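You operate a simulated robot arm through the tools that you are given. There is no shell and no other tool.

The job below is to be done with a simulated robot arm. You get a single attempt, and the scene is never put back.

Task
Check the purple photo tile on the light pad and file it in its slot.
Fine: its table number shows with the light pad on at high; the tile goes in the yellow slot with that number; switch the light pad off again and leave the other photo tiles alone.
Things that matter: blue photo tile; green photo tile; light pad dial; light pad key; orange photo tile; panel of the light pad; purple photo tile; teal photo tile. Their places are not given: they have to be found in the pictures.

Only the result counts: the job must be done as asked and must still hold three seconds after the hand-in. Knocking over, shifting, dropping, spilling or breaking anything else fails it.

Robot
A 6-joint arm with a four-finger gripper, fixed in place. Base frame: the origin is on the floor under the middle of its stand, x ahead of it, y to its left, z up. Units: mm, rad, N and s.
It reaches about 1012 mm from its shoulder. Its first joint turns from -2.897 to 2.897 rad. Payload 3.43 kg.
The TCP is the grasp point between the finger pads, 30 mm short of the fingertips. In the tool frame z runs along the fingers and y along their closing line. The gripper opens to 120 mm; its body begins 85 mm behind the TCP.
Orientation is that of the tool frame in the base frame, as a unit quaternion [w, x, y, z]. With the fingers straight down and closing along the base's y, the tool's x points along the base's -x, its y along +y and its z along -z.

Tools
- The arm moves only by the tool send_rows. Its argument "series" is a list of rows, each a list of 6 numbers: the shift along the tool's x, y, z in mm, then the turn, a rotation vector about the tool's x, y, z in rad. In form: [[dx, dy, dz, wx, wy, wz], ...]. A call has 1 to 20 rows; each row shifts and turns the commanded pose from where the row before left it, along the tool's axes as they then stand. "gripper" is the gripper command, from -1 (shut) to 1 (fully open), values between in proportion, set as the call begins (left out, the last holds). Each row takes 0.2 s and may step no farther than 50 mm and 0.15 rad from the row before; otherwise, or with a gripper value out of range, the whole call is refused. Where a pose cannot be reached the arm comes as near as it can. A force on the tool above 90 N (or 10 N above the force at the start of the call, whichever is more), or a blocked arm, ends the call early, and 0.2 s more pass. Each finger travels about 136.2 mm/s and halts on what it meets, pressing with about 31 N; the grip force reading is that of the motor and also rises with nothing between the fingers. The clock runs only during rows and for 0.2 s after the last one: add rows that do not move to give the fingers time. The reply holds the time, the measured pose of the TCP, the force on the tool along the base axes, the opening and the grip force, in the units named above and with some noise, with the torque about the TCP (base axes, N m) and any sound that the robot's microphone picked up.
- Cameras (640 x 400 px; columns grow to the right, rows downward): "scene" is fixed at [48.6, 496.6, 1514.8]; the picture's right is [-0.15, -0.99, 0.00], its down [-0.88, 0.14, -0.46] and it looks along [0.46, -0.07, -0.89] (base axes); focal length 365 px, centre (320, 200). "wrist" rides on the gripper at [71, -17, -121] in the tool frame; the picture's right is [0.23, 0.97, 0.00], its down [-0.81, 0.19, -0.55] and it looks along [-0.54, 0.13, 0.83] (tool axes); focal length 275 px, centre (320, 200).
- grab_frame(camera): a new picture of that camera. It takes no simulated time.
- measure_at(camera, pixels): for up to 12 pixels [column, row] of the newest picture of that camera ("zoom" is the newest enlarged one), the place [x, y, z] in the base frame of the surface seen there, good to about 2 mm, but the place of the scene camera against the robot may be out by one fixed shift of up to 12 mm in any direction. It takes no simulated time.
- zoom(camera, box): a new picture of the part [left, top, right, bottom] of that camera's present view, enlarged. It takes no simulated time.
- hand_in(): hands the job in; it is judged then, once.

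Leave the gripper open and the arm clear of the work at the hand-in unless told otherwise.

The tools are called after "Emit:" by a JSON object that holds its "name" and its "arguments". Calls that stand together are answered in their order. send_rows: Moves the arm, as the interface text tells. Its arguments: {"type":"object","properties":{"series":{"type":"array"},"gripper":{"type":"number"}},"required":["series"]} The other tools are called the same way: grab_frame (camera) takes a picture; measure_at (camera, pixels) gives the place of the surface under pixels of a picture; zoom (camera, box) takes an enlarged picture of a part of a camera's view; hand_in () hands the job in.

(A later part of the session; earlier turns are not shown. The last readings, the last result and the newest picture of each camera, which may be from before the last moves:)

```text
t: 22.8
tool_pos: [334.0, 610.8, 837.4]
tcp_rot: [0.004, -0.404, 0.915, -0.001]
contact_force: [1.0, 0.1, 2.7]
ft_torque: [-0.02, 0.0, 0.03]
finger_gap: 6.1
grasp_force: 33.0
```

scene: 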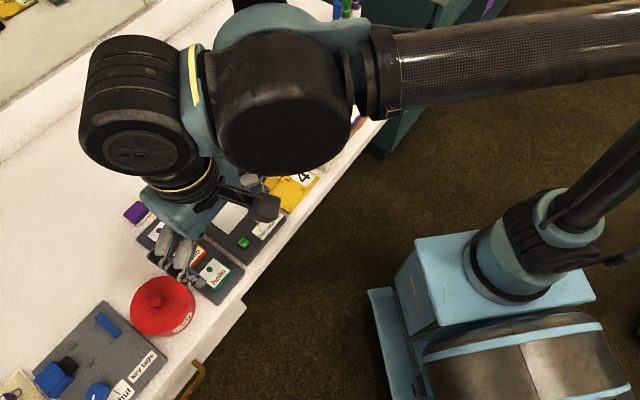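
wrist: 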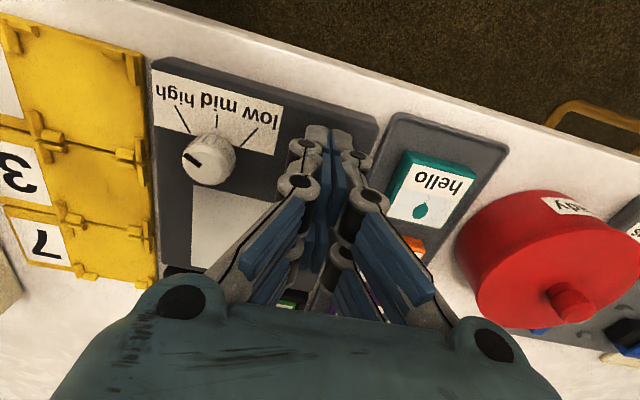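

A click was heard. I lift straight up and look at the pad.

Emit:
{"name": "send_rows", "arguments": {"series": [[0, 0, -5, 0, 0, 0], [0, 0, -15, 0, 0, 0], [0, 0, -30, 0, 0, 0], [0, 0, -40, 0, 0, 0], [0, 0, 0, 0, 0, 0]]}}

Emit:
{"name": "grab_frame", "arguments": {"camera": "wrist"}}

Emit:
{"name": "grab_frame", "arguments": {"camera": "scene"}}

```text
t: 24.0
tool_pos: [332.2, 612.0, 926.6]
tcp_rot: [0.004, -0.403, 0.915, -0.001]
contact_force: [0.3, 1.1, 0.1]
ft_torque: [-0.03, -0.01, -0.01]
finger_gap: 0.0
grasp_force: 33.1
```

```text
taken
```

wrist: 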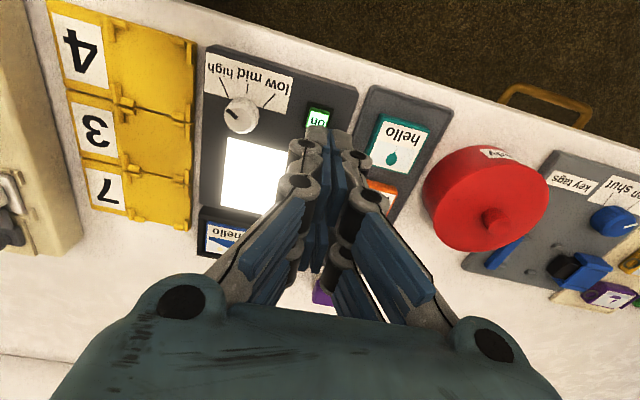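

```text
taken
```

scene: 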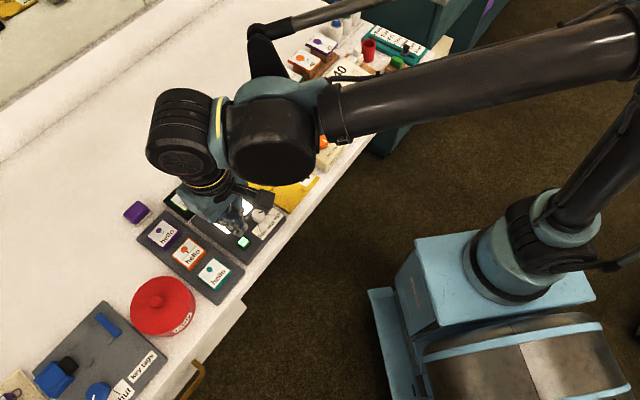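

The panel now glows bright white and the key is lit, so the pad is on. Now I move toward the purple tile and open to an 80 mm gap for a close look.

Emit:
{"name": "send_rows", "arguments": {"series": [[-34.7, 26.6, 3, 0, 0, 0], [-34.7, 26.6, 3, 0, 0, 0], [0, 0, 0, 0, 0, 0]], "gripper": 0.333}}

Emit:
{"name": "grab_frame", "arguments": {"camera": "wrist"}}

Emit:
{"name": "zoom", "arguments": {"camera": "wrist", "box": [240, 130, 400, 250]}}

```text
t: 24.8
tool_pos: [339.6, 700.9, 917.8]
tcp_rot: [0.005, -0.404, 0.915, -0.001]
contact_force: [0.7, 0.0, -0.2]
ft_torque: [0.01, -0.02, -0.03]
finger_gap: 80.1
grasp_force: 0.0
```

```text
taken
```

wrist: 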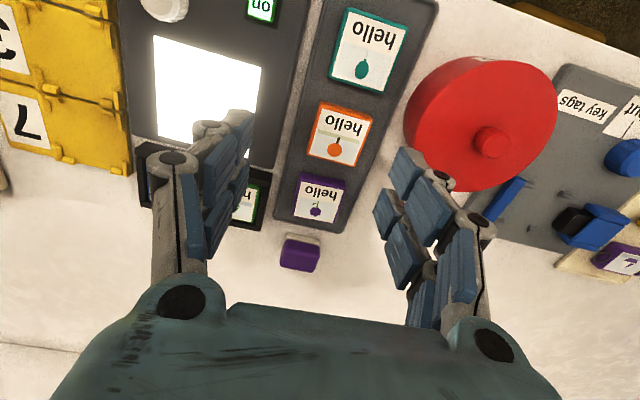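

```text
3.33 times, centred on (320, 190) of wrist
```

zoom: 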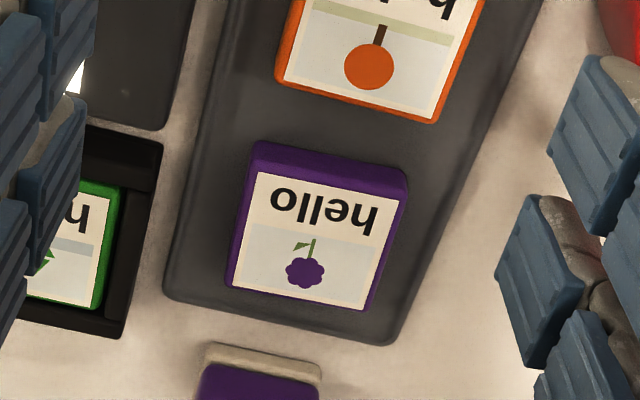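

I measure the purple tile's top-face corners and its neighbourhood.

Emit:
{"name": "measure_at", "arguments": {"camera": "zoom", "pixels": [[255, 172], [401, 199], [368, 307], [231, 284], [316, 240], [258, 146], [404, 170], [350, 115], [165, 150], [440, 250], [330, 330], [260, 380]]}}

Emit:
{"name": "measure_at", "arguments": {"camera": "wrist", "pixels": [[490, 142], [410, 110], [480, 185], [300, 258], [340, 135], [155, 40], [262, 66], [245, 165], [158, 130], [405, 155]]}}

```text
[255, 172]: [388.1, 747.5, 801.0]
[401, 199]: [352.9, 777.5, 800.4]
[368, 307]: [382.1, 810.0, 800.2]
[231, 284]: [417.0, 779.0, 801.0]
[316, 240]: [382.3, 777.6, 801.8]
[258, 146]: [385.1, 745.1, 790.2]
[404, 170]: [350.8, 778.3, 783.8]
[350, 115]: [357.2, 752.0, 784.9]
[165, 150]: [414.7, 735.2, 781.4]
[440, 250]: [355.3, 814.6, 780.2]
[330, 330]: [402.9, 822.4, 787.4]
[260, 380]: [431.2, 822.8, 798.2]
```

```text
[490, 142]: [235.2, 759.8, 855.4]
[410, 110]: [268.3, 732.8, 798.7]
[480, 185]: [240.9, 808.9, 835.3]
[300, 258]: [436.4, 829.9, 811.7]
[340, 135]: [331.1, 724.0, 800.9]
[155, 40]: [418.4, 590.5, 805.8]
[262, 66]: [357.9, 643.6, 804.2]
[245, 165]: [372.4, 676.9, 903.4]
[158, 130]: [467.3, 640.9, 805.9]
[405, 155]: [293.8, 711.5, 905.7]
```

The tile's top-face centre is (385, 778.5), edges at about 48°, size about 46 mm. I set the gap to 64 mm and measure where the pad ends are.

Emit:
{"name": "send_rows", "arguments": {"series": [[0, 0, 0, 0, 0, 0], [0, 0, 0, 0, 0, 0]], "gripper": 0.067}}

Emit:
{"name": "grab_frame", "arguments": {"camera": "wrist"}}

Emit:
{"name": "zoom", "arguments": {"camera": "wrist", "box": [200, 90, 440, 270]}}

```text
t: 25.4
tool_pos: [339.9, 701.1, 919.0]
tcp_rot: [0.005, -0.404, 0.915, -0.001]
contact_force: [1.2, -0.4, 0.7]
ft_torque: [0.0, -0.03, 0.02]
finger_gap: 63.7
grasp_force: 0.1
```

```text
taken
```

wrist: 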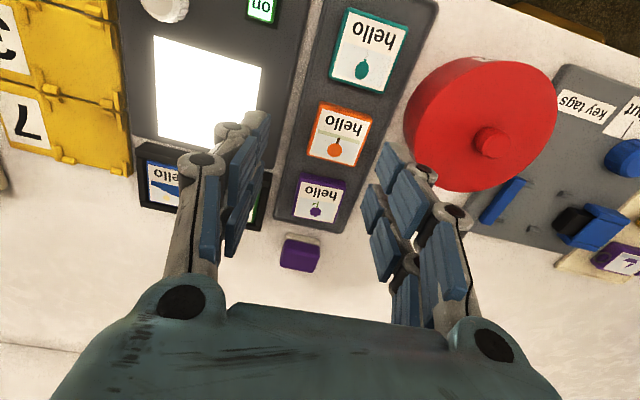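

```text
2.22 times, centred on (320, 180) of wrist
```

zoom: 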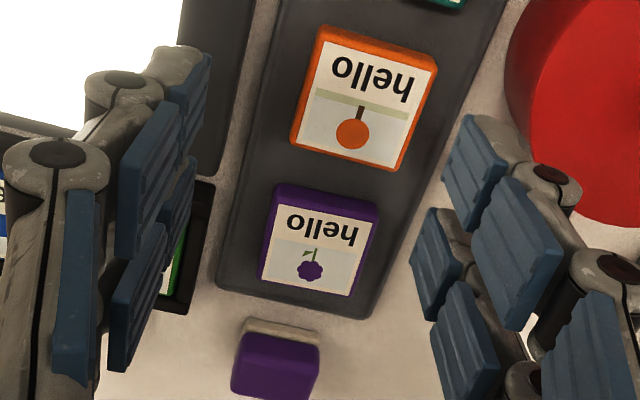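

I measure the tip edges of the right-hand pads, e.g. (464,120), (446,174), (428,212), (412,256).

Emit:
{"name": "measure_at", "arguments": {"camera": "zoom", "pixels": [[466, 119], [447, 174], [429, 213], [414, 258], [505, 163], [485, 225], [480, 125], [208, 60], [195, 150], [183, 200], [440, 213], [178, 130]]}}

```text
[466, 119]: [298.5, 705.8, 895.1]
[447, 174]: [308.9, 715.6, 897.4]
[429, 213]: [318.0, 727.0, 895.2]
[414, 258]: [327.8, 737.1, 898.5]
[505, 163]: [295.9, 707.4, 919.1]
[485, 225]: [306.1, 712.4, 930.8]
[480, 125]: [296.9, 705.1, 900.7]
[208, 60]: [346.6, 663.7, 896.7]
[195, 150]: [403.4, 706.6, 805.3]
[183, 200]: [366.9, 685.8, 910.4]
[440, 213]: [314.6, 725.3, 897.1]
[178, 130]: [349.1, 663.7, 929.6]
```

The pad ends sit about 24 mm below the TCP at this gap. I move over the purple tile centre (385, 778.5) at z≈860 first.

Emit:
{"name": "send_rows", "arguments": {"series": [[-29.2, 6.3, 20, 0, 0, 0], [-29.2, 6.3, 20, 0, 0, 0], [-29.2, 6.3, 19, 0, 0, 0], [0, 0, 0, 0, 0, 0], [0, 0, 0, 0, 0, 0]]}}

Emit:
{"name": "grab_frame", "arguments": {"camera": "wrist"}}

Emit:
{"name": "zoom", "arguments": {"camera": "wrist", "box": [220, 60, 420, 210]}}

```text
t: 26.6
tool_pos: [384.9, 778.3, 862.9]
tcp_rot: [0.004, -0.404, 0.915, -0.001]
contact_force: [-0.3, 0.5, -0.2]
ft_torque: [0.03, 0.0, 0.0]
finger_gap: 63.6
grasp_force: 0.0
```

```text
taken
```

wrist: 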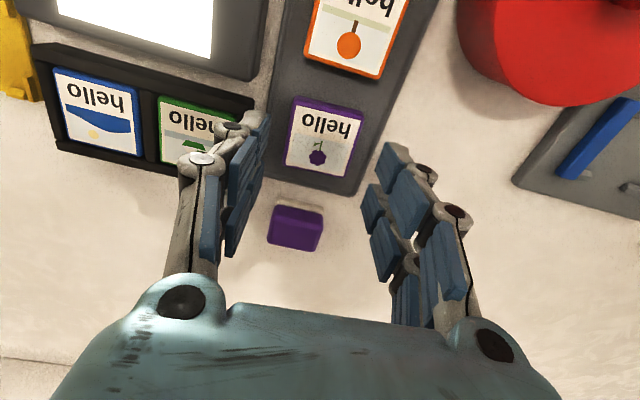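

```text
2.67 times, centred on (320, 135) of wrist
```

zoom: 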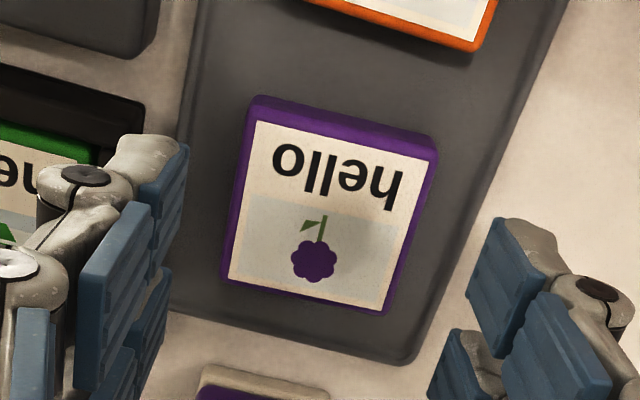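

I re-measure the tile corners from here and check the clearance to the black tray and eraser.

Emit:
{"name": "measure_at", "arguments": {"camera": "zoom", "pixels": [[252, 118], [432, 160], [388, 310], [225, 278], [318, 215], [143, 110], [143, 98], [130, 60], [205, 380], [320, 395], [470, 350], [10, 240]]}}

Emit:
{"name": "measure_at", "arguments": {"camera": "wrist", "pixels": [[250, 98], [248, 108], [235, 108], [200, 155], [190, 170], [300, 205], [560, 170], [232, 70]]}}

```text
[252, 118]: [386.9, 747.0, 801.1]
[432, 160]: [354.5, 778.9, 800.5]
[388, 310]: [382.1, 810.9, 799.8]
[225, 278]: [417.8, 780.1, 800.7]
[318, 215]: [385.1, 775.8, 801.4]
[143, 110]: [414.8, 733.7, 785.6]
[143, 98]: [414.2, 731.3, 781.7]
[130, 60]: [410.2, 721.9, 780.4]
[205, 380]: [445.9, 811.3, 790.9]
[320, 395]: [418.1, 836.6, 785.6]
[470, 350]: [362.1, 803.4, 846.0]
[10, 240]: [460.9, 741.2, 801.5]
```

```text
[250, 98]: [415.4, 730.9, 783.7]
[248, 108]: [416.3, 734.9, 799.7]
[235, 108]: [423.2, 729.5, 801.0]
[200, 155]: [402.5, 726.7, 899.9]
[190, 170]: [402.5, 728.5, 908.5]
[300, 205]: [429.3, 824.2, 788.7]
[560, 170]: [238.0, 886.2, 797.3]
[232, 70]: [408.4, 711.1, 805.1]
```

The tile centre is (385.3, 779.2) and the black tray's corner is about 53 mm to the side, so I narrow the gap to 58 mm and descend to TCP z≈818.

Emit:
{"name": "send_rows", "arguments": {"series": [[-0.5, 0.3, 12, 0, 0, 0], [0, 0, 12, 0, 0, 0], [0, 0, 12, 0, 0, 0], [0, 0, 8, 0, 0, 0], [0, 0, 0, 0, 0, 0]], "gripper": -0.033}}

Emit:
{"name": "grab_frame", "arguments": {"camera": "wrist"}}

Emit:
{"name": "zoom", "arguments": {"camera": "scene", "box": [110, 160, 290, 300]}}

```text
t: 27.8
tool_pos: [385.5, 776.6, 817.6]
tcp_rot: [0.005, -0.403, 0.915, -0.001]
contact_force: [-0.2, -0.3, 0.5]
ft_torque: [0.04, -0.02, -0.02]
finger_gap: 58.0
grasp_force: 0.1
```

```text
taken
```

wrist: 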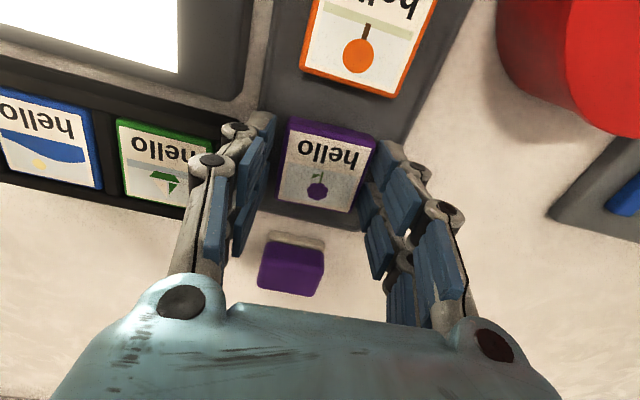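

```text
2.86 times, centred on (200, 230) of scene
```

zoom: 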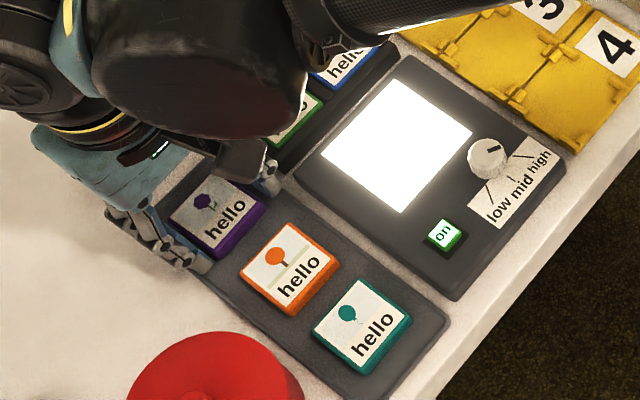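

No contact while descending; the fingers straddle the purple tile. I close on it.

Emit:
{"name": "send_rows", "arguments": {"series": [[0, 0, 0, 0, 0, 0], [0, 0, 0, 0, 0, 0], [0, 0, 0, 0, 0, 0]], "gripper": -1}}

Emit:
{"name": "grab_frame", "arguments": {"camera": "wrist"}}

```text
t: 28.6
tool_pos: [386.3, 776.6, 818.4]
tcp_rot: [0.004, -0.403, 0.915, -0.001]
contact_force: [-0.9, 0.5, -0.2]
ft_torque: [0.0, 0.01, 0.02]
finger_gap: 49.2
grasp_force: 31.9
```

```text
taken
```

wrist: 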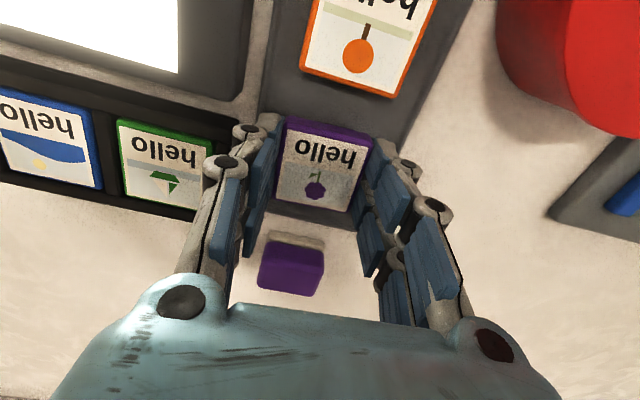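

The tile is gripped (gap 49 mm, grip 32 N). I lift slowly to check that it comes along.

Emit:
{"name": "send_rows", "arguments": {"series": [[0, 0, -4, 0, 0, 0], [0, 0, -8, 0, 0, 0], [0, 0, -14, 0, 0, 0], [0, 0, -20, 0, 0, 0], [0, 0, 0, 0, 0, 0]]}}

Emit:
{"name": "grab_frame", "arguments": {"camera": "wrist"}}

Emit:
{"name": "zoom", "arguments": {"camera": "scene", "box": [110, 160, 290, 300]}}

```text
t: 29.8
tool_pos: [386.7, 777.0, 864.3]
tcp_rot: [0.005, -0.403, 0.915, 0.0]
contact_force: [-0.5, -0.2, -0.5]
ft_torque: [-0.03, -0.04, 0.01]
finger_gap: 49.1
grasp_force: 31.2
```

```text
taken
```

wrist: 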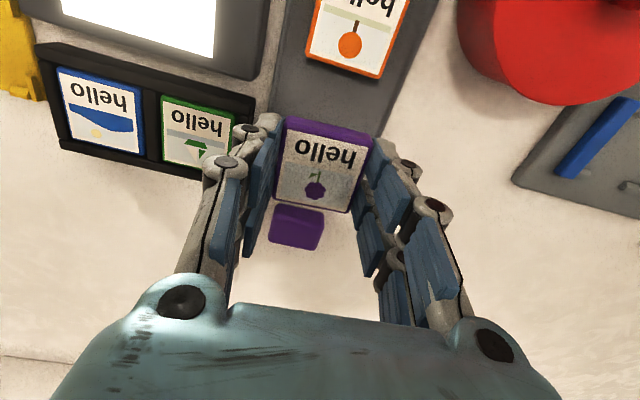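

```text
2.86 times, centred on (200, 230) of scene
```

zoom: 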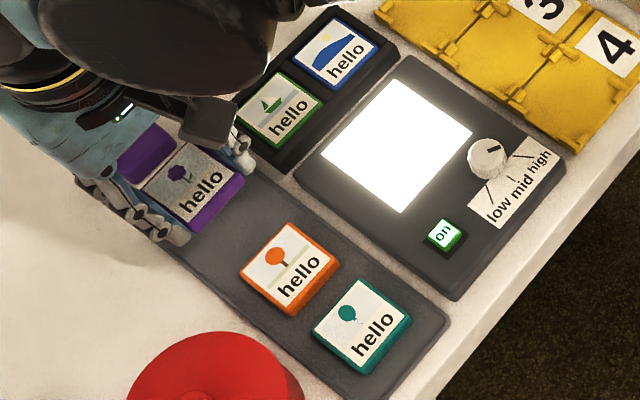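

The tile is held level. I measure its corners to know its offset from the TCP.

Emit:
{"name": "zoom", "arguments": {"camera": "wrist", "box": [240, 90, 400, 230]}}

```text
2.86 times, centred on (320, 160) of wrist
```

zoom: 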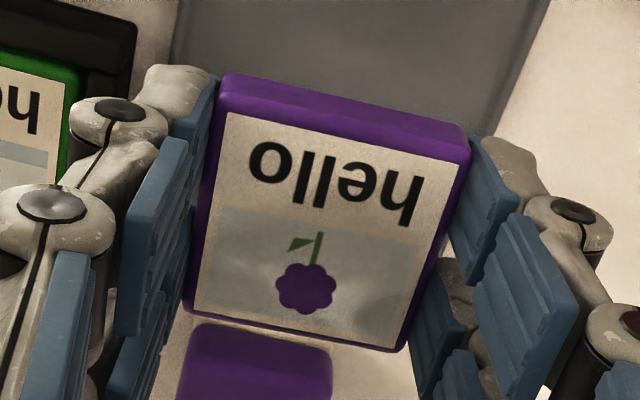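

Emit:
{"name": "measure_at", "arguments": {"camera": "zoom", "pixels": [[224, 110], [463, 162], [402, 345], [193, 305], [310, 225], [340, 135], [220, 82], [467, 135]]}}

```text
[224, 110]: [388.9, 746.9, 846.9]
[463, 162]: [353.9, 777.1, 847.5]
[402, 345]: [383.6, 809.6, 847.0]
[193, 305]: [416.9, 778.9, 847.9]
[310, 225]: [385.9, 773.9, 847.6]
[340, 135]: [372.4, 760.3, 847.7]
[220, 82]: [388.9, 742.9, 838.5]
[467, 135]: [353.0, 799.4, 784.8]
```

The tile is centred within about 1 mm of the TCP; its bottom is 33 mm below the TCP. I carry it over to the panel centre near (414, 644).

Emit:
{"name": "send_rows", "arguments": {"series": [[0, 0, -10, 0, 0, 0], [20, -27.8, 0, 0, 0, 0], [20, -27.8, 0, 0, 0, 0], [20, -27.8, 0, 0, 0, 0], [19.8, -27.9, 0, 0, 0, 0], [0, 0, 0, 0, 0, 0], [0, 0, 0, 0, 0, 0]]}}

Emit:
{"name": "grab_frame", "arguments": {"camera": "wrist"}}

Emit:
{"name": "zoom", "arguments": {"camera": "scene", "box": [150, 140, 310, 280]}}

```text
t: 31.4
tool_pos: [415.0, 642.8, 874.8]
tcp_rot: [0.004, -0.403, 0.915, -0.002]
contact_force: [0.6, -0.7, 0.2]
ft_torque: [0.0, 0.01, 0.0]
finger_gap: 49.2
grasp_force: 31.3
```

```text
taken
```

wrist: 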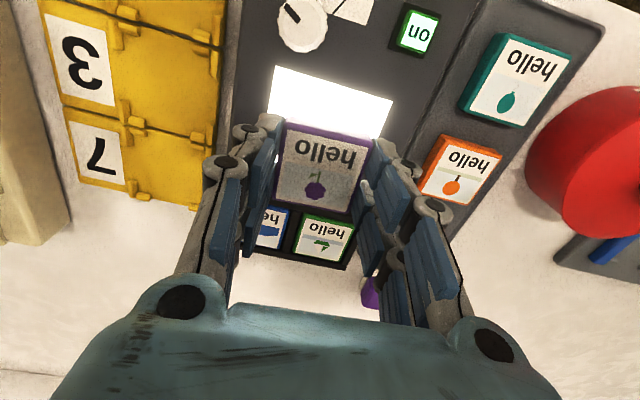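

```text
2.86 times, centred on (230, 210) of scene
```

zoom: 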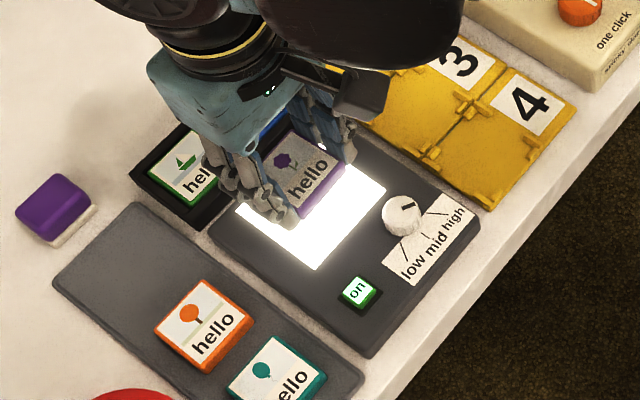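

The tile is above the lit panel. I lower it: 36 mm in steps.

Emit:
{"name": "send_rows", "arguments": {"series": [[0, 0, 12, 0, 0, 0], [0, 0, 12, 0, 0, 0], [0, 0, 8, 0, 0, 0], [0, 0, 3, 0, 0, 0], [0, 0, 0, 0, 0, 0]]}}

Emit:
{"name": "grab_frame", "arguments": {"camera": "wrist"}}

Emit:
{"name": "zoom", "arguments": {"camera": "scene", "box": [150, 140, 310, 280]}}

```text
t: 32.6
tool_pos: [414.3, 644.1, 839.6]
tcp_rot: [0.005, -0.403, 0.915, 0.0]
contact_force: [0.5, -0.5, -0.2]
ft_torque: [-0.04, 0.02, 0.01]
finger_gap: 49.2
grasp_force: 31.0
```

```text
taken
```

wrist: 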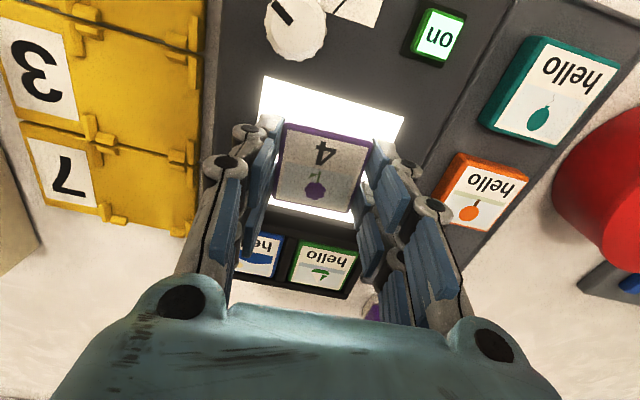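

```text
2.86 times, centred on (230, 210) of scene
```

zoom: 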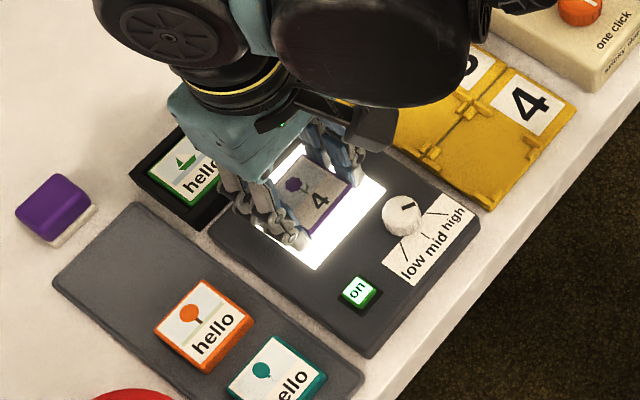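

A "4" now shows on the tile where "hello" was. I zoom in to read it properly.

Emit:
{"name": "zoom", "arguments": {"camera": "wrist", "box": [250, 100, 390, 220]}}

Emit:
{"name": "zoom", "arguments": {"camera": "wrist", "box": [230, 0, 390, 70]}}

```text
3.33 times, centred on (320, 160) of wrist
```

zoom: 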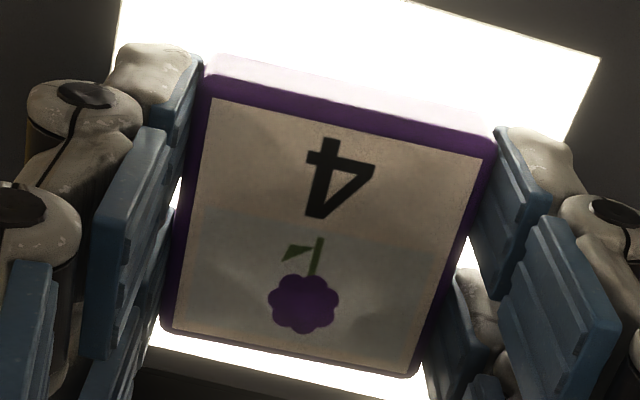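

```text
4.00 times, centred on (310, 35) of wrist
```

zoom: 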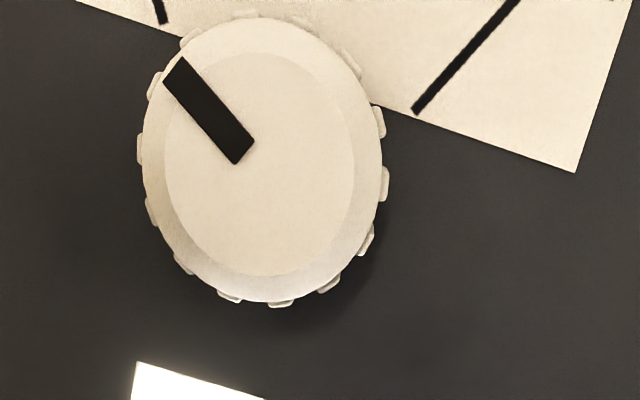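

It reads 4. I set the tile fully down on the panel and open the fingers a little to see it resting there.

Emit:
{"name": "send_rows", "arguments": {"series": [[0, 0, 1, 0, 0, 0], [0, 0, 0.7, 0, 0, 0], [0, 0, 0, 0, 0, 0]]}}

```text
t: 33.4
tool_pos: [414.8, 643.0, 837.4]
tcp_rot: [0.004, -0.404, 0.915, -0.001]
contact_force: [0.9, 0.4, 2.8]
ft_torque: [-0.01, 0.05, 0.01]
finger_gap: 49.0
grasp_force: 31.3
```

Light contact (2.8 N up): the tile is on the panel. I open to 60 mm.

Emit:
{"name": "send_rows", "arguments": {"series": [[0, 0, 0, 0, 0, 0], [0, 0, 0, 0, 0, 0]], "gripper": 0.0}}

Emit:
{"name": "grab_frame", "arguments": {"camera": "wrist"}}

Emit:
{"name": "zoom", "arguments": {"camera": "wrist", "box": [250, 100, 390, 220]}}

Emit:
{"name": "zoom", "arguments": {"camera": "scene", "box": [190, 150, 310, 260]}}

```text
t: 34.0
tool_pos: [413.9, 643.3, 837.1]
tcp_rot: [0.005, -0.404, 0.915, -0.001]
contact_force: [0.5, 0.3, 0.2]
ft_torque: [0.04, -0.03, 0.04]
finger_gap: 60.2
grasp_force: 0.2
```

```text
taken
```

wrist: 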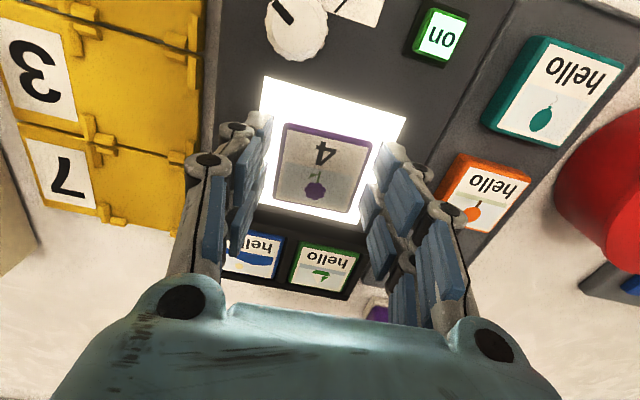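

```text
3.33 times, centred on (320, 160) of wrist
```

zoom: 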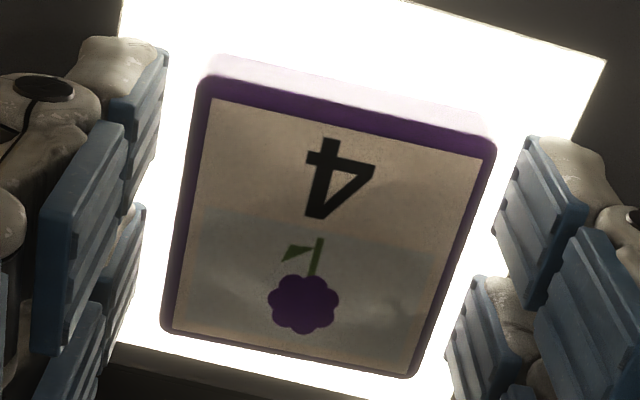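

```text
3.64 times, centred on (250, 205) of scene
```

zoom: 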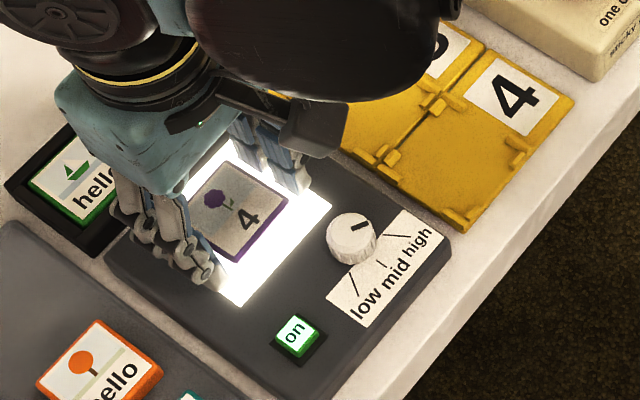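

Both cameras show 4 with the tile resting on the lit panel. Before picking it up again, I raise and go look closely at slot 4 with the empty hand.

Emit:
{"name": "send_rows", "arguments": {"series": [[0, 0, -10, 0, 0, 0], [0, 0, -25, 0, 0, 0], [0, 0, -25, 0, 0, 0], [0, 0, -25, 0, 0, 0], [34.5, -28.4, 0, 0, 0, 0], [34.5, -28.4, 0, 0, 0, 0], [34.5, -28.4, 0, 0, 0, 0], [34.5, -28.4, 0, 0, 0, 0], [34.5, -28.4, 0, 0, 0, 0], [0, 0, 0, 0, 0, 0]]}}

Emit:
{"name": "grab_frame", "arguments": {"camera": "wrist"}}

```text
t: 36.2
tool_pos: [404.4, 419.1, 921.2]
tcp_rot: [0.004, -0.404, 0.915, -0.001]
contact_force: [0.3, 0.4, 0.1]
ft_torque: [0.02, -0.01, -0.01]
finger_gap: 60.2
grasp_force: 0.0
```

```text
taken
```

wrist: 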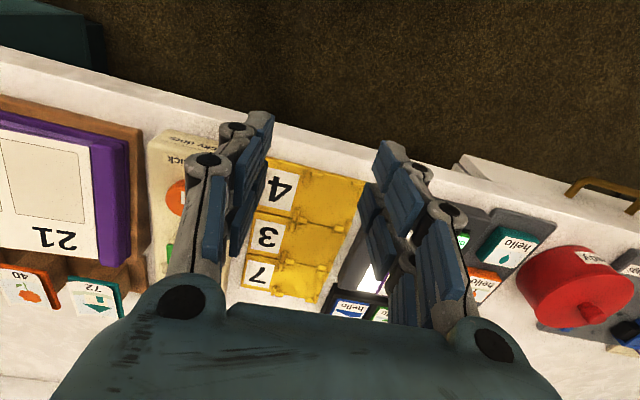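

Emit:
{"name": "zoom", "arguments": {"camera": "wrist", "box": [255, 150, 375, 240]}}

```text
4.44 times, centred on (315, 195) of wrist
```

zoom: 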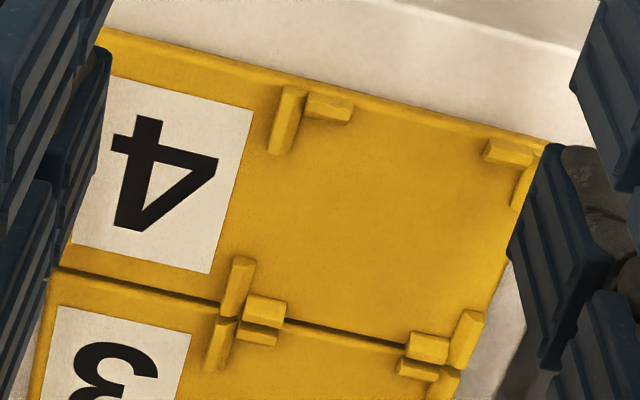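

I measure the inner edges of the four corner posts of slot 4, plus its floor.

Emit:
{"name": "measure_at", "arguments": {"camera": "zoom", "pixels": [[299, 100], [290, 150], [327, 117], [345, 120], [488, 160], [512, 164], [517, 180], [512, 205], [455, 345], [463, 318], [420, 333], [440, 337]]}}

Emit:
{"name": "measure_at", "arguments": {"camera": "zoom", "pixels": [[249, 298], [280, 302], [248, 262], [240, 290], [390, 220], [300, 200], [470, 250], [350, 300], [400, 150], [350, 105], [460, 340], [240, 270]]}}

```text
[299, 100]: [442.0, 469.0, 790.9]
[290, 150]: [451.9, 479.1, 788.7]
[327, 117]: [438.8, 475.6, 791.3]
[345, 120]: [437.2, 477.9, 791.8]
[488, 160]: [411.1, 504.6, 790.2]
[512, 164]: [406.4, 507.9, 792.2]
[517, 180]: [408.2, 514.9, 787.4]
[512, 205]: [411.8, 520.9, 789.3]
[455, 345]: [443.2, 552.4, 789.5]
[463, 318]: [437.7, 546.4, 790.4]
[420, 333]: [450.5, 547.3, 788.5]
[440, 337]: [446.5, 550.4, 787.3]
```

```text
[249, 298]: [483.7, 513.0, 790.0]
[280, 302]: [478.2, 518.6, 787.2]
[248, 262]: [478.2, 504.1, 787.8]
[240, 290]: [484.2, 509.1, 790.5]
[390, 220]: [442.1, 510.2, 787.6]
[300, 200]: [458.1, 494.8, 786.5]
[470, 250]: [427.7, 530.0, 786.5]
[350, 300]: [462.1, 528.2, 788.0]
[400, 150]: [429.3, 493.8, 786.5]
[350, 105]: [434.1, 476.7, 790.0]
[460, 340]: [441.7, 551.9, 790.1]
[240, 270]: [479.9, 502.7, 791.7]
```

Slot 4's inside is about 57×58 mm, centred near (443.7, 512), floor z≈787, posts to 792. The light pad's edge is nearby on the right side; I measure that edge and the back of the fingertips for clearance.

Emit:
{"name": "zoom", "arguments": {"camera": "wrist", "box": [320, 120, 480, 240]}}

```text
3.33 times, centred on (400, 180) of wrist
```

zoom: 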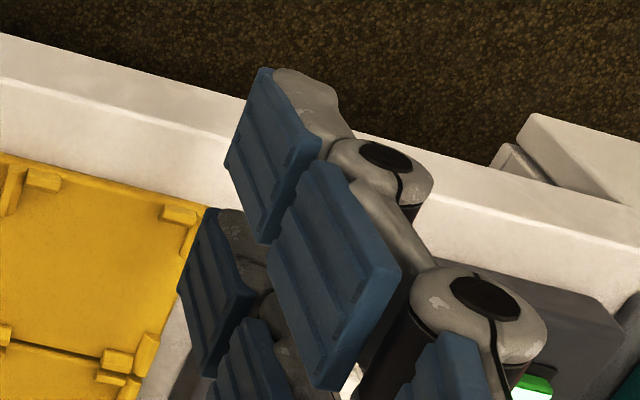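

Emit:
{"name": "measure_at", "arguments": {"camera": "zoom", "pixels": [[330, 95], [310, 75], [290, 72], [265, 72], [348, 130], [425, 185], [385, 158], [335, 105], [480, 290], [540, 330]]}}

```text
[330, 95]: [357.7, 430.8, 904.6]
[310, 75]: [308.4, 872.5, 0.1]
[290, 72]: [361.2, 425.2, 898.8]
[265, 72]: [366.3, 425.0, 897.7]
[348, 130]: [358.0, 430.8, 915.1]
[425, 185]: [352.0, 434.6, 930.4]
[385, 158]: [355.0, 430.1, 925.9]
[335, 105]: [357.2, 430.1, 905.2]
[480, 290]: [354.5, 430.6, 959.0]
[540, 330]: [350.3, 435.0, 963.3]
```

The fingertip backs stick out about 12 mm behind the pad faces, so with a small opening they clear the light pad's edge (about 47 mm from the slot centre). I retrace exactly back to above the tile on the panel.

Emit:
{"name": "send_rows", "arguments": {"series": [[-34.5, 28.4, 0, 0, 0, 0], [-34.5, 28.4, 0, 0, 0, 0], [-34.5, 28.4, 0, 0, 0, 0], [-34.5, 28.4, 0, 0, 0, 0], [-34.5, 28.4, 0, 0, 0, 0], [0, 0, 25, 0, 0, 0], [0, 0, 0, 0, 0, 0], [0, 0, 0, 0, 0, 0]]}}

Emit:
{"name": "grab_frame", "arguments": {"camera": "wrist"}}

Emit:
{"name": "zoom", "arguments": {"camera": "wrist", "box": [220, 60, 420, 210]}}

```text
t: 38.0
tool_pos: [414.8, 642.7, 898.4]
tcp_rot: [0.005, -0.404, 0.915, -0.001]
contact_force: [0.0, -0.1, -0.4]
ft_torque: [0.01, 0.03, -0.03]
finger_gap: 59.8
grasp_force: 0.0
```

```text
taken
```

wrist: 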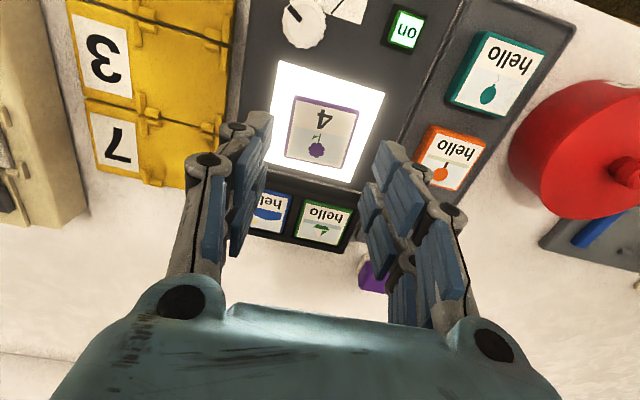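

```text
2.67 times, centred on (320, 135) of wrist
```

zoom: 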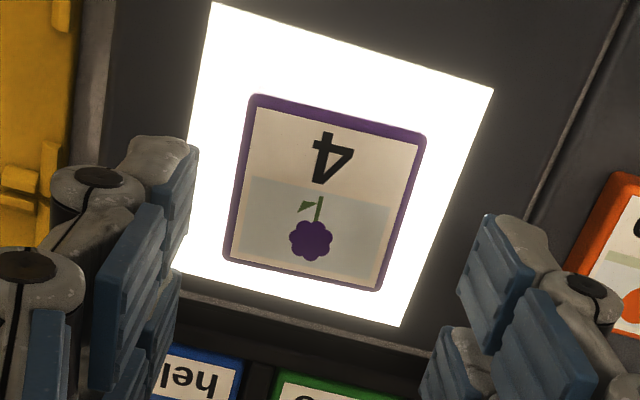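

The tile still rests at the same place, still showing 4. I descend 60 mm back around it.

Emit:
{"name": "send_rows", "arguments": {"series": [[0, 0, 25, 0, 0, 0], [0, 0, 20, 0, 0, 0], [0, 0, 10, 0, 0, 0], [0, 0, 5, 0, 0, 0], [0, 0, 0, 0, 0, 0]]}}

Emit:
{"name": "send_rows", "arguments": {"series": [[0, 0, 0, 0, 0, 0], [0, 0, 0, 0, 0, 0], [0, 0, 0, 0, 0, 0]], "gripper": -1}}

Emit:
{"name": "send_rows", "arguments": {"series": [[0, 0, -5, 0, 0, 0], [0, 0, -10, 0, 0, 0], [0, 0, -20, 0, 0, 0], [0, 0, -20, 0, 0, 0], [0, 0, 0, 0, 0, 0]]}}

Emit:
{"name": "grab_frame", "arguments": {"camera": "wrist"}}

Emit:
{"name": "zoom", "arguments": {"camera": "wrist", "box": [240, 90, 400, 230]}}

```text
t: 39.2
tool_pos: [418.2, 642.7, 837.1]
tcp_rot: [0.005, -0.403, 0.915, -0.001]
contact_force: [-0.3, -0.3, -0.4]
ft_torque: [0.0, -0.01, -0.01]
finger_gap: 60.2
grasp_force: 0.1
```

```text
t: 40.0
tool_pos: [416.7, 643.0, 837.3]
tcp_rot: [0.004, -0.404, 0.915, -0.001]
contact_force: [0.6, -0.7, 1.4]
ft_torque: [0.02, 0.01, 0.03]
finger_gap: 49.2
grasp_force: 31.2
```

```text
t: 41.2
tool_pos: [415.8, 642.2, 893.3]
tcp_rot: [0.004, -0.403, 0.915, -0.002]
contact_force: [-0.3, 0.4, -0.9]
ft_torque: [0.0, -0.01, -0.01]
finger_gap: 49.2
grasp_force: 30.9
```

```text
taken
```

wrist: 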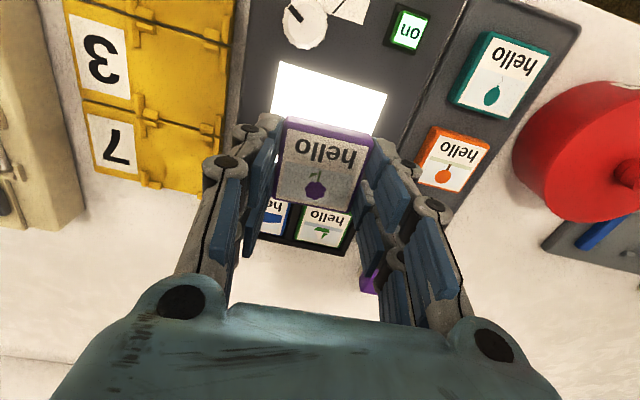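

```text
2.86 times, centred on (320, 160) of wrist
```

zoom: 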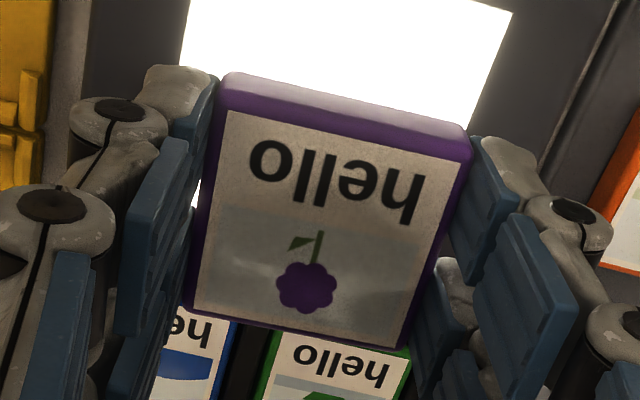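

Held again. I measure the held tile's corners to get its offset from the TCP.

Emit:
{"name": "measure_at", "arguments": {"camera": "zoom", "pixels": [[224, 110], [463, 162], [402, 345], [193, 305], [310, 225], [340, 138], [280, 130], [390, 300]]}}

```text
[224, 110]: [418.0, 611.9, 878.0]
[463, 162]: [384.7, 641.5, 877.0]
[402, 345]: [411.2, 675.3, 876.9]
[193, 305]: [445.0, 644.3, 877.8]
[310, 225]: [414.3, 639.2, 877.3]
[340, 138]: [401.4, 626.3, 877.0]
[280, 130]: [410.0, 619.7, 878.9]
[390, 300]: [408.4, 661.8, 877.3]
```

The tile's centre is offset by about (−1, +1) mm from the TCP. I turn 2.6° to match the slot's 45° and carry it over slot 4, to TCP (444.7, 511).

Emit:
{"name": "send_rows", "arguments": {"series": [[0, 0, 0, 0, 0, 0.045], [18.1, -28.3, 0, 0, 0, 0], [18.1, -28.3, 0, 0, 0, 0], [18.1, -28.3, 0, 0, 0, 0], [18.2, -28.2, 0, 0, 0, 0], [0, 0, 20, 0, 0, 0], [0, 0, 0, 0, 0, 0], [0, 0, 0, 0, 0, 0]]}}

Emit:
{"name": "grab_frame", "arguments": {"camera": "wrist"}}

Emit:
{"name": "zoom", "arguments": {"camera": "wrist", "box": [220, 60, 420, 230]}}

Emit:
{"name": "zoom", "arguments": {"camera": "scene", "box": [220, 110, 340, 230]}}

```text
t: 43.0
tool_pos: [444.4, 509.6, 875.0]
tcp_rot: [0.005, -0.384, 0.923, -0.001]
contact_force: [0.5, 0.1, -1.2]
ft_torque: [0.03, 0.02, -0.02]
finger_gap: 49.2
grasp_force: 30.8
```

```text
taken
```

wrist: 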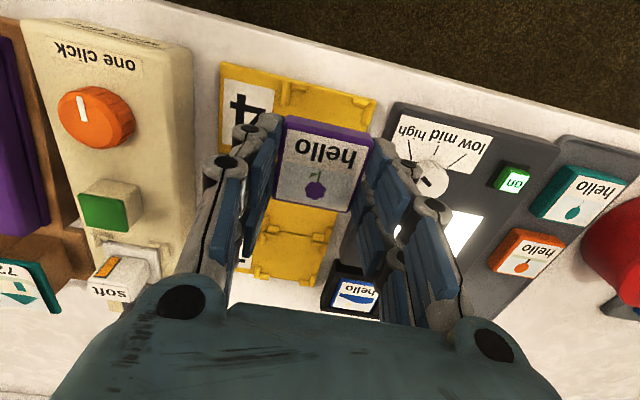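

```text
2.35 times, centred on (320, 145) of wrist
```

zoom: 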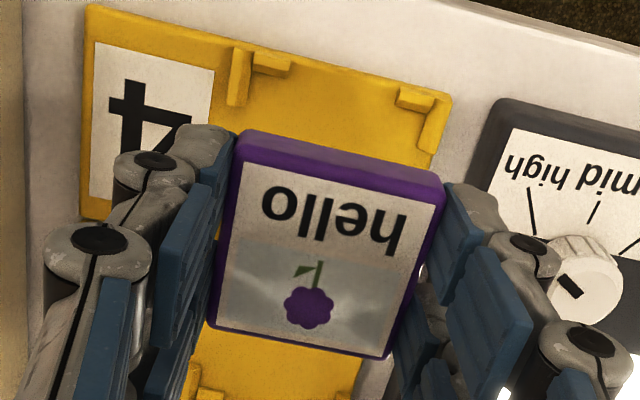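

```text
3.33 times, centred on (280, 170) of scene
```

zoom: 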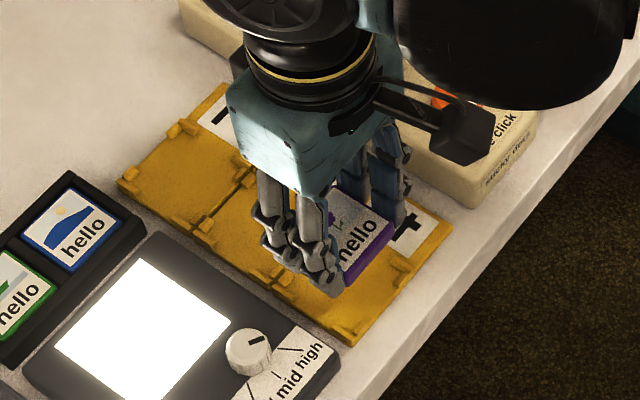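

I take a wrist zoom again to measure the held tile's corners together with slot posts and the pad edge in one frame.

Emit:
{"name": "zoom", "arguments": {"camera": "wrist", "box": [220, 60, 420, 230]}}

Emit:
{"name": "measure_at", "arguments": {"camera": "zoom", "pixels": [[240, 165], [437, 205], [385, 352], [213, 320], [248, 70], [240, 103], [280, 74], [405, 102], [430, 112], [426, 140], [495, 110], [478, 160]]}}

```text
2.35 times, centred on (320, 145) of wrist
```

zoom: 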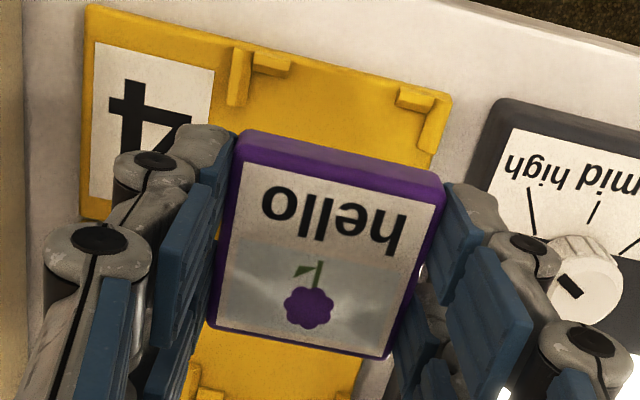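

```text
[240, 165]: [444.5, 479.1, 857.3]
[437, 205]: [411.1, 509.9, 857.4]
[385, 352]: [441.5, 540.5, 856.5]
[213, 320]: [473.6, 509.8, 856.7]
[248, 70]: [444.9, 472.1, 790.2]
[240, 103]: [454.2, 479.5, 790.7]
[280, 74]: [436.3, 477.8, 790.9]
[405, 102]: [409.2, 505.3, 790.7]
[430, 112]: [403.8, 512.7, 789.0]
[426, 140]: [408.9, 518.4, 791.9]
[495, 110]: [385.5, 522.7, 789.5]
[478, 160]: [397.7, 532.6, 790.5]
```

The tile needs about 2.3 mm more outward shift to be centred in slot 4; clearances are otherwise about 4 mm on each side. I shift and descend most of the way.

Emit:
{"name": "send_rows", "arguments": {"series": [[-2.3, 0.3, 0, 0, 0, 0], [0, 0, 15, 0, 0, 0], [0, 0, 15, 0, 0, 0], [0, 0, 12, 0, 0, 0], [0, 0, 6, 0, 0, 0], [0, 0, 0, 0, 0, 0]]}}

Emit:
{"name": "grab_frame", "arguments": {"camera": "wrist"}}

Emit:
{"name": "zoom", "arguments": {"camera": "wrist", "box": [220, 70, 420, 230]}}

```text
t: 44.4
tool_pos: [447.3, 512.4, 825.8]
tcp_rot: [0.004, -0.384, 0.923, -0.002]
contact_force: [1.0, -0.5, -0.9]
ft_torque: [0.01, 0.04, -0.01]
finger_gap: 49.5
grasp_force: 31.3
```

```text
taken
```

wrist: 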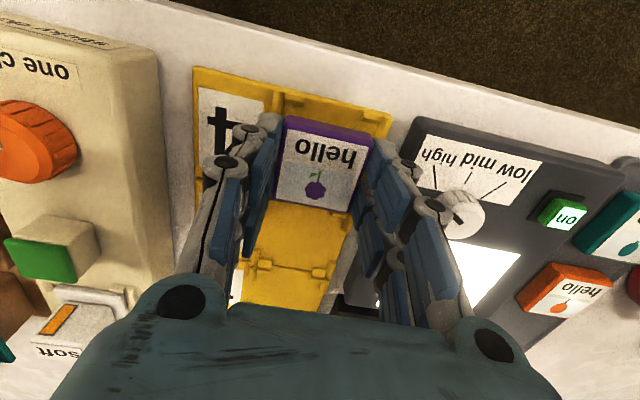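

```text
2.50 times, centred on (320, 150) of wrist
```

zoom: 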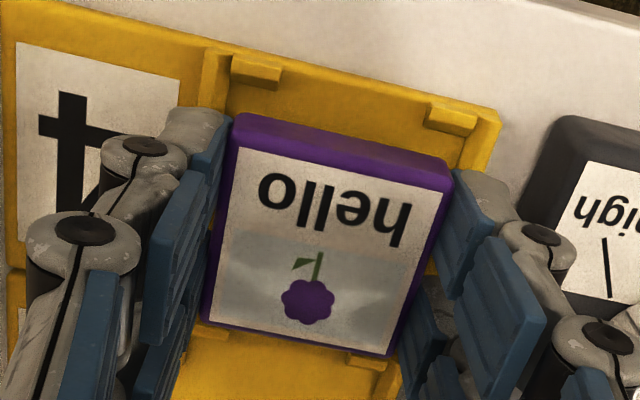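

Closer now. I check the alignment once more in this frame.

Emit:
{"name": "measure_at", "arguments": {"camera": "zoom", "pixels": [[240, 148], [450, 190], [391, 352], [207, 320], [227, 60], [222, 95], [255, 82], [448, 128], [470, 130], [460, 160], [210, 335], [365, 365]]}}

```text
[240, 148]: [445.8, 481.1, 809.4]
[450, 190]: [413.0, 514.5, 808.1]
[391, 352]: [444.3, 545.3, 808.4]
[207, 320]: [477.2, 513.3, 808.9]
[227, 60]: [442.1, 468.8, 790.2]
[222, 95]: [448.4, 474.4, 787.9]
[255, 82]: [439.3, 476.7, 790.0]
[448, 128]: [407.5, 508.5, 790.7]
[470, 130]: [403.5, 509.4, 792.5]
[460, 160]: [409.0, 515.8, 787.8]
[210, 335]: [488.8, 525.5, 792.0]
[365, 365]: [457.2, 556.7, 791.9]
```

The tile is within 1 mm of the slot centre. I make a small correction and lower the last few millimetres.

Emit:
{"name": "send_rows", "arguments": {"series": [[0.9, -0.7, 1, 0, 0, 0], [0, 0, 2, 0, 0, 0], [0, 0, 1.5, 0, 0, 0], [0, 0, 0, 0, 0, 0]]}}

```text
t: 45.4
tool_pos: [445.6, 512.4, 820.7]
tcp_rot: [0.005, -0.384, 0.924, -0.001]
contact_force: [0.5, 0.3, 0.0]
ft_torque: [0.01, 0.02, 0.02]
finger_gap: 49.2
grasp_force: 30.6
```

No contact yet at z≈820.7. I go down in 0.7 mm steps.

Emit:
{"name": "send_rows", "arguments": {"series": [[0, 0, 0.7, 0, 0, 0], [0, 0, 0.7, 0, 0, 0], [0, 0, 0, 0, 0, 0]]}}

Emit:
{"name": "grab_frame", "arguments": {"camera": "wrist"}}

Emit:
{"name": "zoom", "arguments": {"camera": "wrist", "box": [220, 70, 420, 230]}}

```text
t: 46.2
tool_pos: [446.1, 512.5, 821.4]
tcp_rot: [0.004, -0.383, 0.924, -0.001]
contact_force: [0.0, 9.7, 50.7]
ft_torque: [0.46, 1.32, -0.13]
finger_gap: 49.0
grasp_force: 30.9
```

```text
taken
```

wrist: 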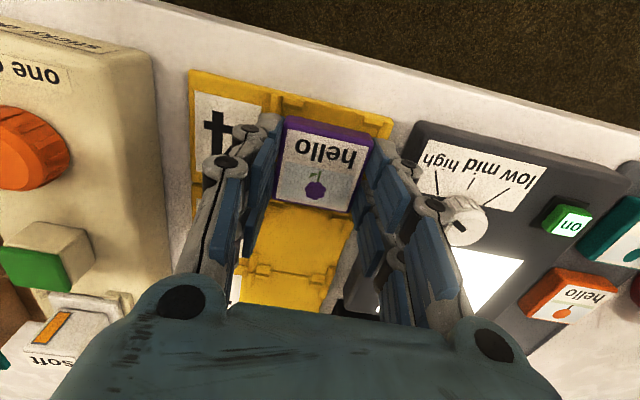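

```text
2.50 times, centred on (320, 150) of wrist
```

zoom: 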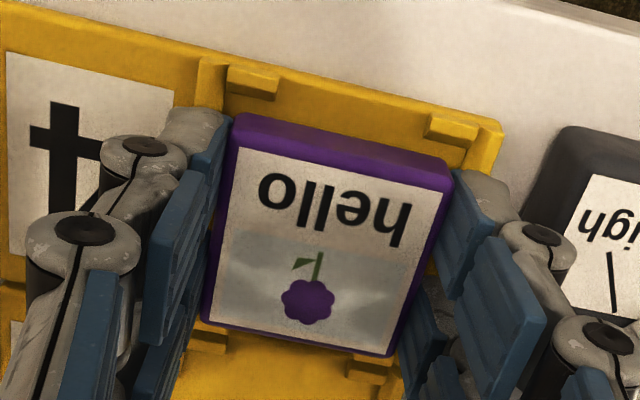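

There's now 50 N upward contact. I raise 0.7 mm to relieve it and measure the tile's top height, to tell whether it sits on the floor (top ≈803) or a finger is touching a post.

Emit:
{"name": "send_rows", "arguments": {"series": [[0, 0, -0.7, 0, 0, 0], [0, 0, 0, 0, 0, 0]]}}

Emit:
{"name": "zoom", "arguments": {"camera": "wrist", "box": [220, 70, 420, 230]}}

Emit:
{"name": "measure_at", "arguments": {"camera": "zoom", "pixels": [[240, 152], [448, 190], [391, 352], [207, 320], [315, 200], [350, 250], [228, 70], [255, 92], [448, 135], [370, 100], [470, 150], [230, 118]]}}

```text
t: 46.8
tool_pos: [446.1, 512.2, 819.6]
tcp_rot: [0.005, -0.384, 0.923, -0.001]
contact_force: [-1.6, 10.7, 45.9]
ft_torque: [0.55, 1.34, -0.17]
finger_gap: 49.2
grasp_force: 31.0
```

```text
2.50 times, centred on (320, 150) of wrist
```

zoom: 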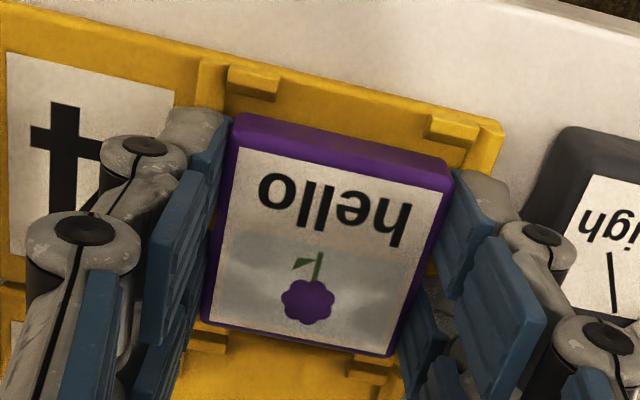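

```text
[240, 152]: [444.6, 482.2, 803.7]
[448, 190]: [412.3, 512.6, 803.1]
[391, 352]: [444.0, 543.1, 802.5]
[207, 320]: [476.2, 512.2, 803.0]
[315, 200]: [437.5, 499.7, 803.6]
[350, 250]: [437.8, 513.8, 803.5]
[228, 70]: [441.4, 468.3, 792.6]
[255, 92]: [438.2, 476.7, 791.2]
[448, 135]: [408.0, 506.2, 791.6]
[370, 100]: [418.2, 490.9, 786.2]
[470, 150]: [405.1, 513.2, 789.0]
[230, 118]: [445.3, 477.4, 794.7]
```

The tile's top is level at ≈803, matching seated on the floor (786.5 + 16). I relieve the pressing by another 0.8 mm and read the force.

Emit:
{"name": "send_rows", "arguments": {"series": [[0, 0, -0.8, 0, 0, 0], [0, 0, 0, 0, 0, 0]]}}

```text
t: 47.4
tool_pos: [445.6, 511.8, 819.9]
tcp_rot: [0.004, -0.383, 0.924, -0.001]
contact_force: [-2.4, 7.4, 25.9]
ft_torque: [0.47, 0.98, -0.21]
finger_gap: 49.4
grasp_force: 30.9
```

Still 26 N. I ease up another 0.8 mm.

Emit:
{"name": "send_rows", "arguments": {"series": [[0, 0, -0.8, 0, 0, 0], [0, 0, 0, 0, 0, 0], [0, 0, 0, 0, 0, 0]]}}

```text
t: 48.2
tool_pos: [446.0, 512.1, 821.1]
tcp_rot: [0.004, -0.382, 0.924, 0.0]
contact_force: [-0.6, 0.1, 0.0]
ft_torque: [-0.02, 0.02, 0.01]
finger_gap: 49.0
grasp_force: 30.9
```

Force is gone, so the tile is just at or barely above the floor. I check the picture before releasing.

Emit:
{"name": "zoom", "arguments": {"camera": "wrist", "box": [220, 70, 420, 230]}}

Emit:
{"name": "measure_at", "arguments": {"camera": "zoom", "pixels": [[240, 150], [448, 190], [391, 352], [207, 320], [315, 200], [440, 195], [255, 90], [448, 133], [228, 68], [370, 100], [465, 165], [225, 100]]}}

```text
2.50 times, centred on (320, 150) of wrist
```

zoom: 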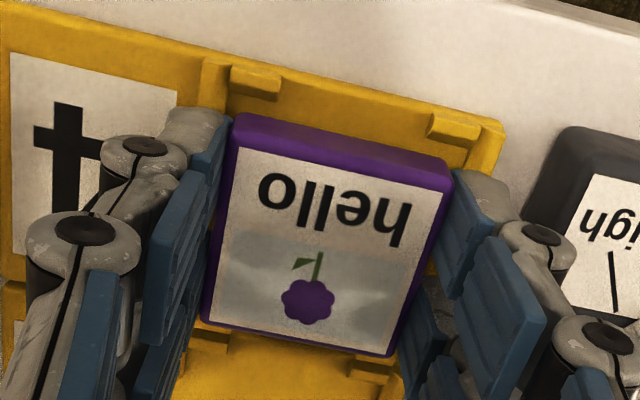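

```text
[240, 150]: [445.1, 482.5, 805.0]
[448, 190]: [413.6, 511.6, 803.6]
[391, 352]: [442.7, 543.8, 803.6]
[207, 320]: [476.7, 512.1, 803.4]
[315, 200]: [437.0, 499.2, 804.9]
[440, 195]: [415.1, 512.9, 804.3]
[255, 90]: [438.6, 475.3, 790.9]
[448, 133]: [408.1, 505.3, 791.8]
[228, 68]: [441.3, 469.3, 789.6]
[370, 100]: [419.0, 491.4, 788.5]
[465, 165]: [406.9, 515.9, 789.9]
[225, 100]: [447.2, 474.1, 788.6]
```

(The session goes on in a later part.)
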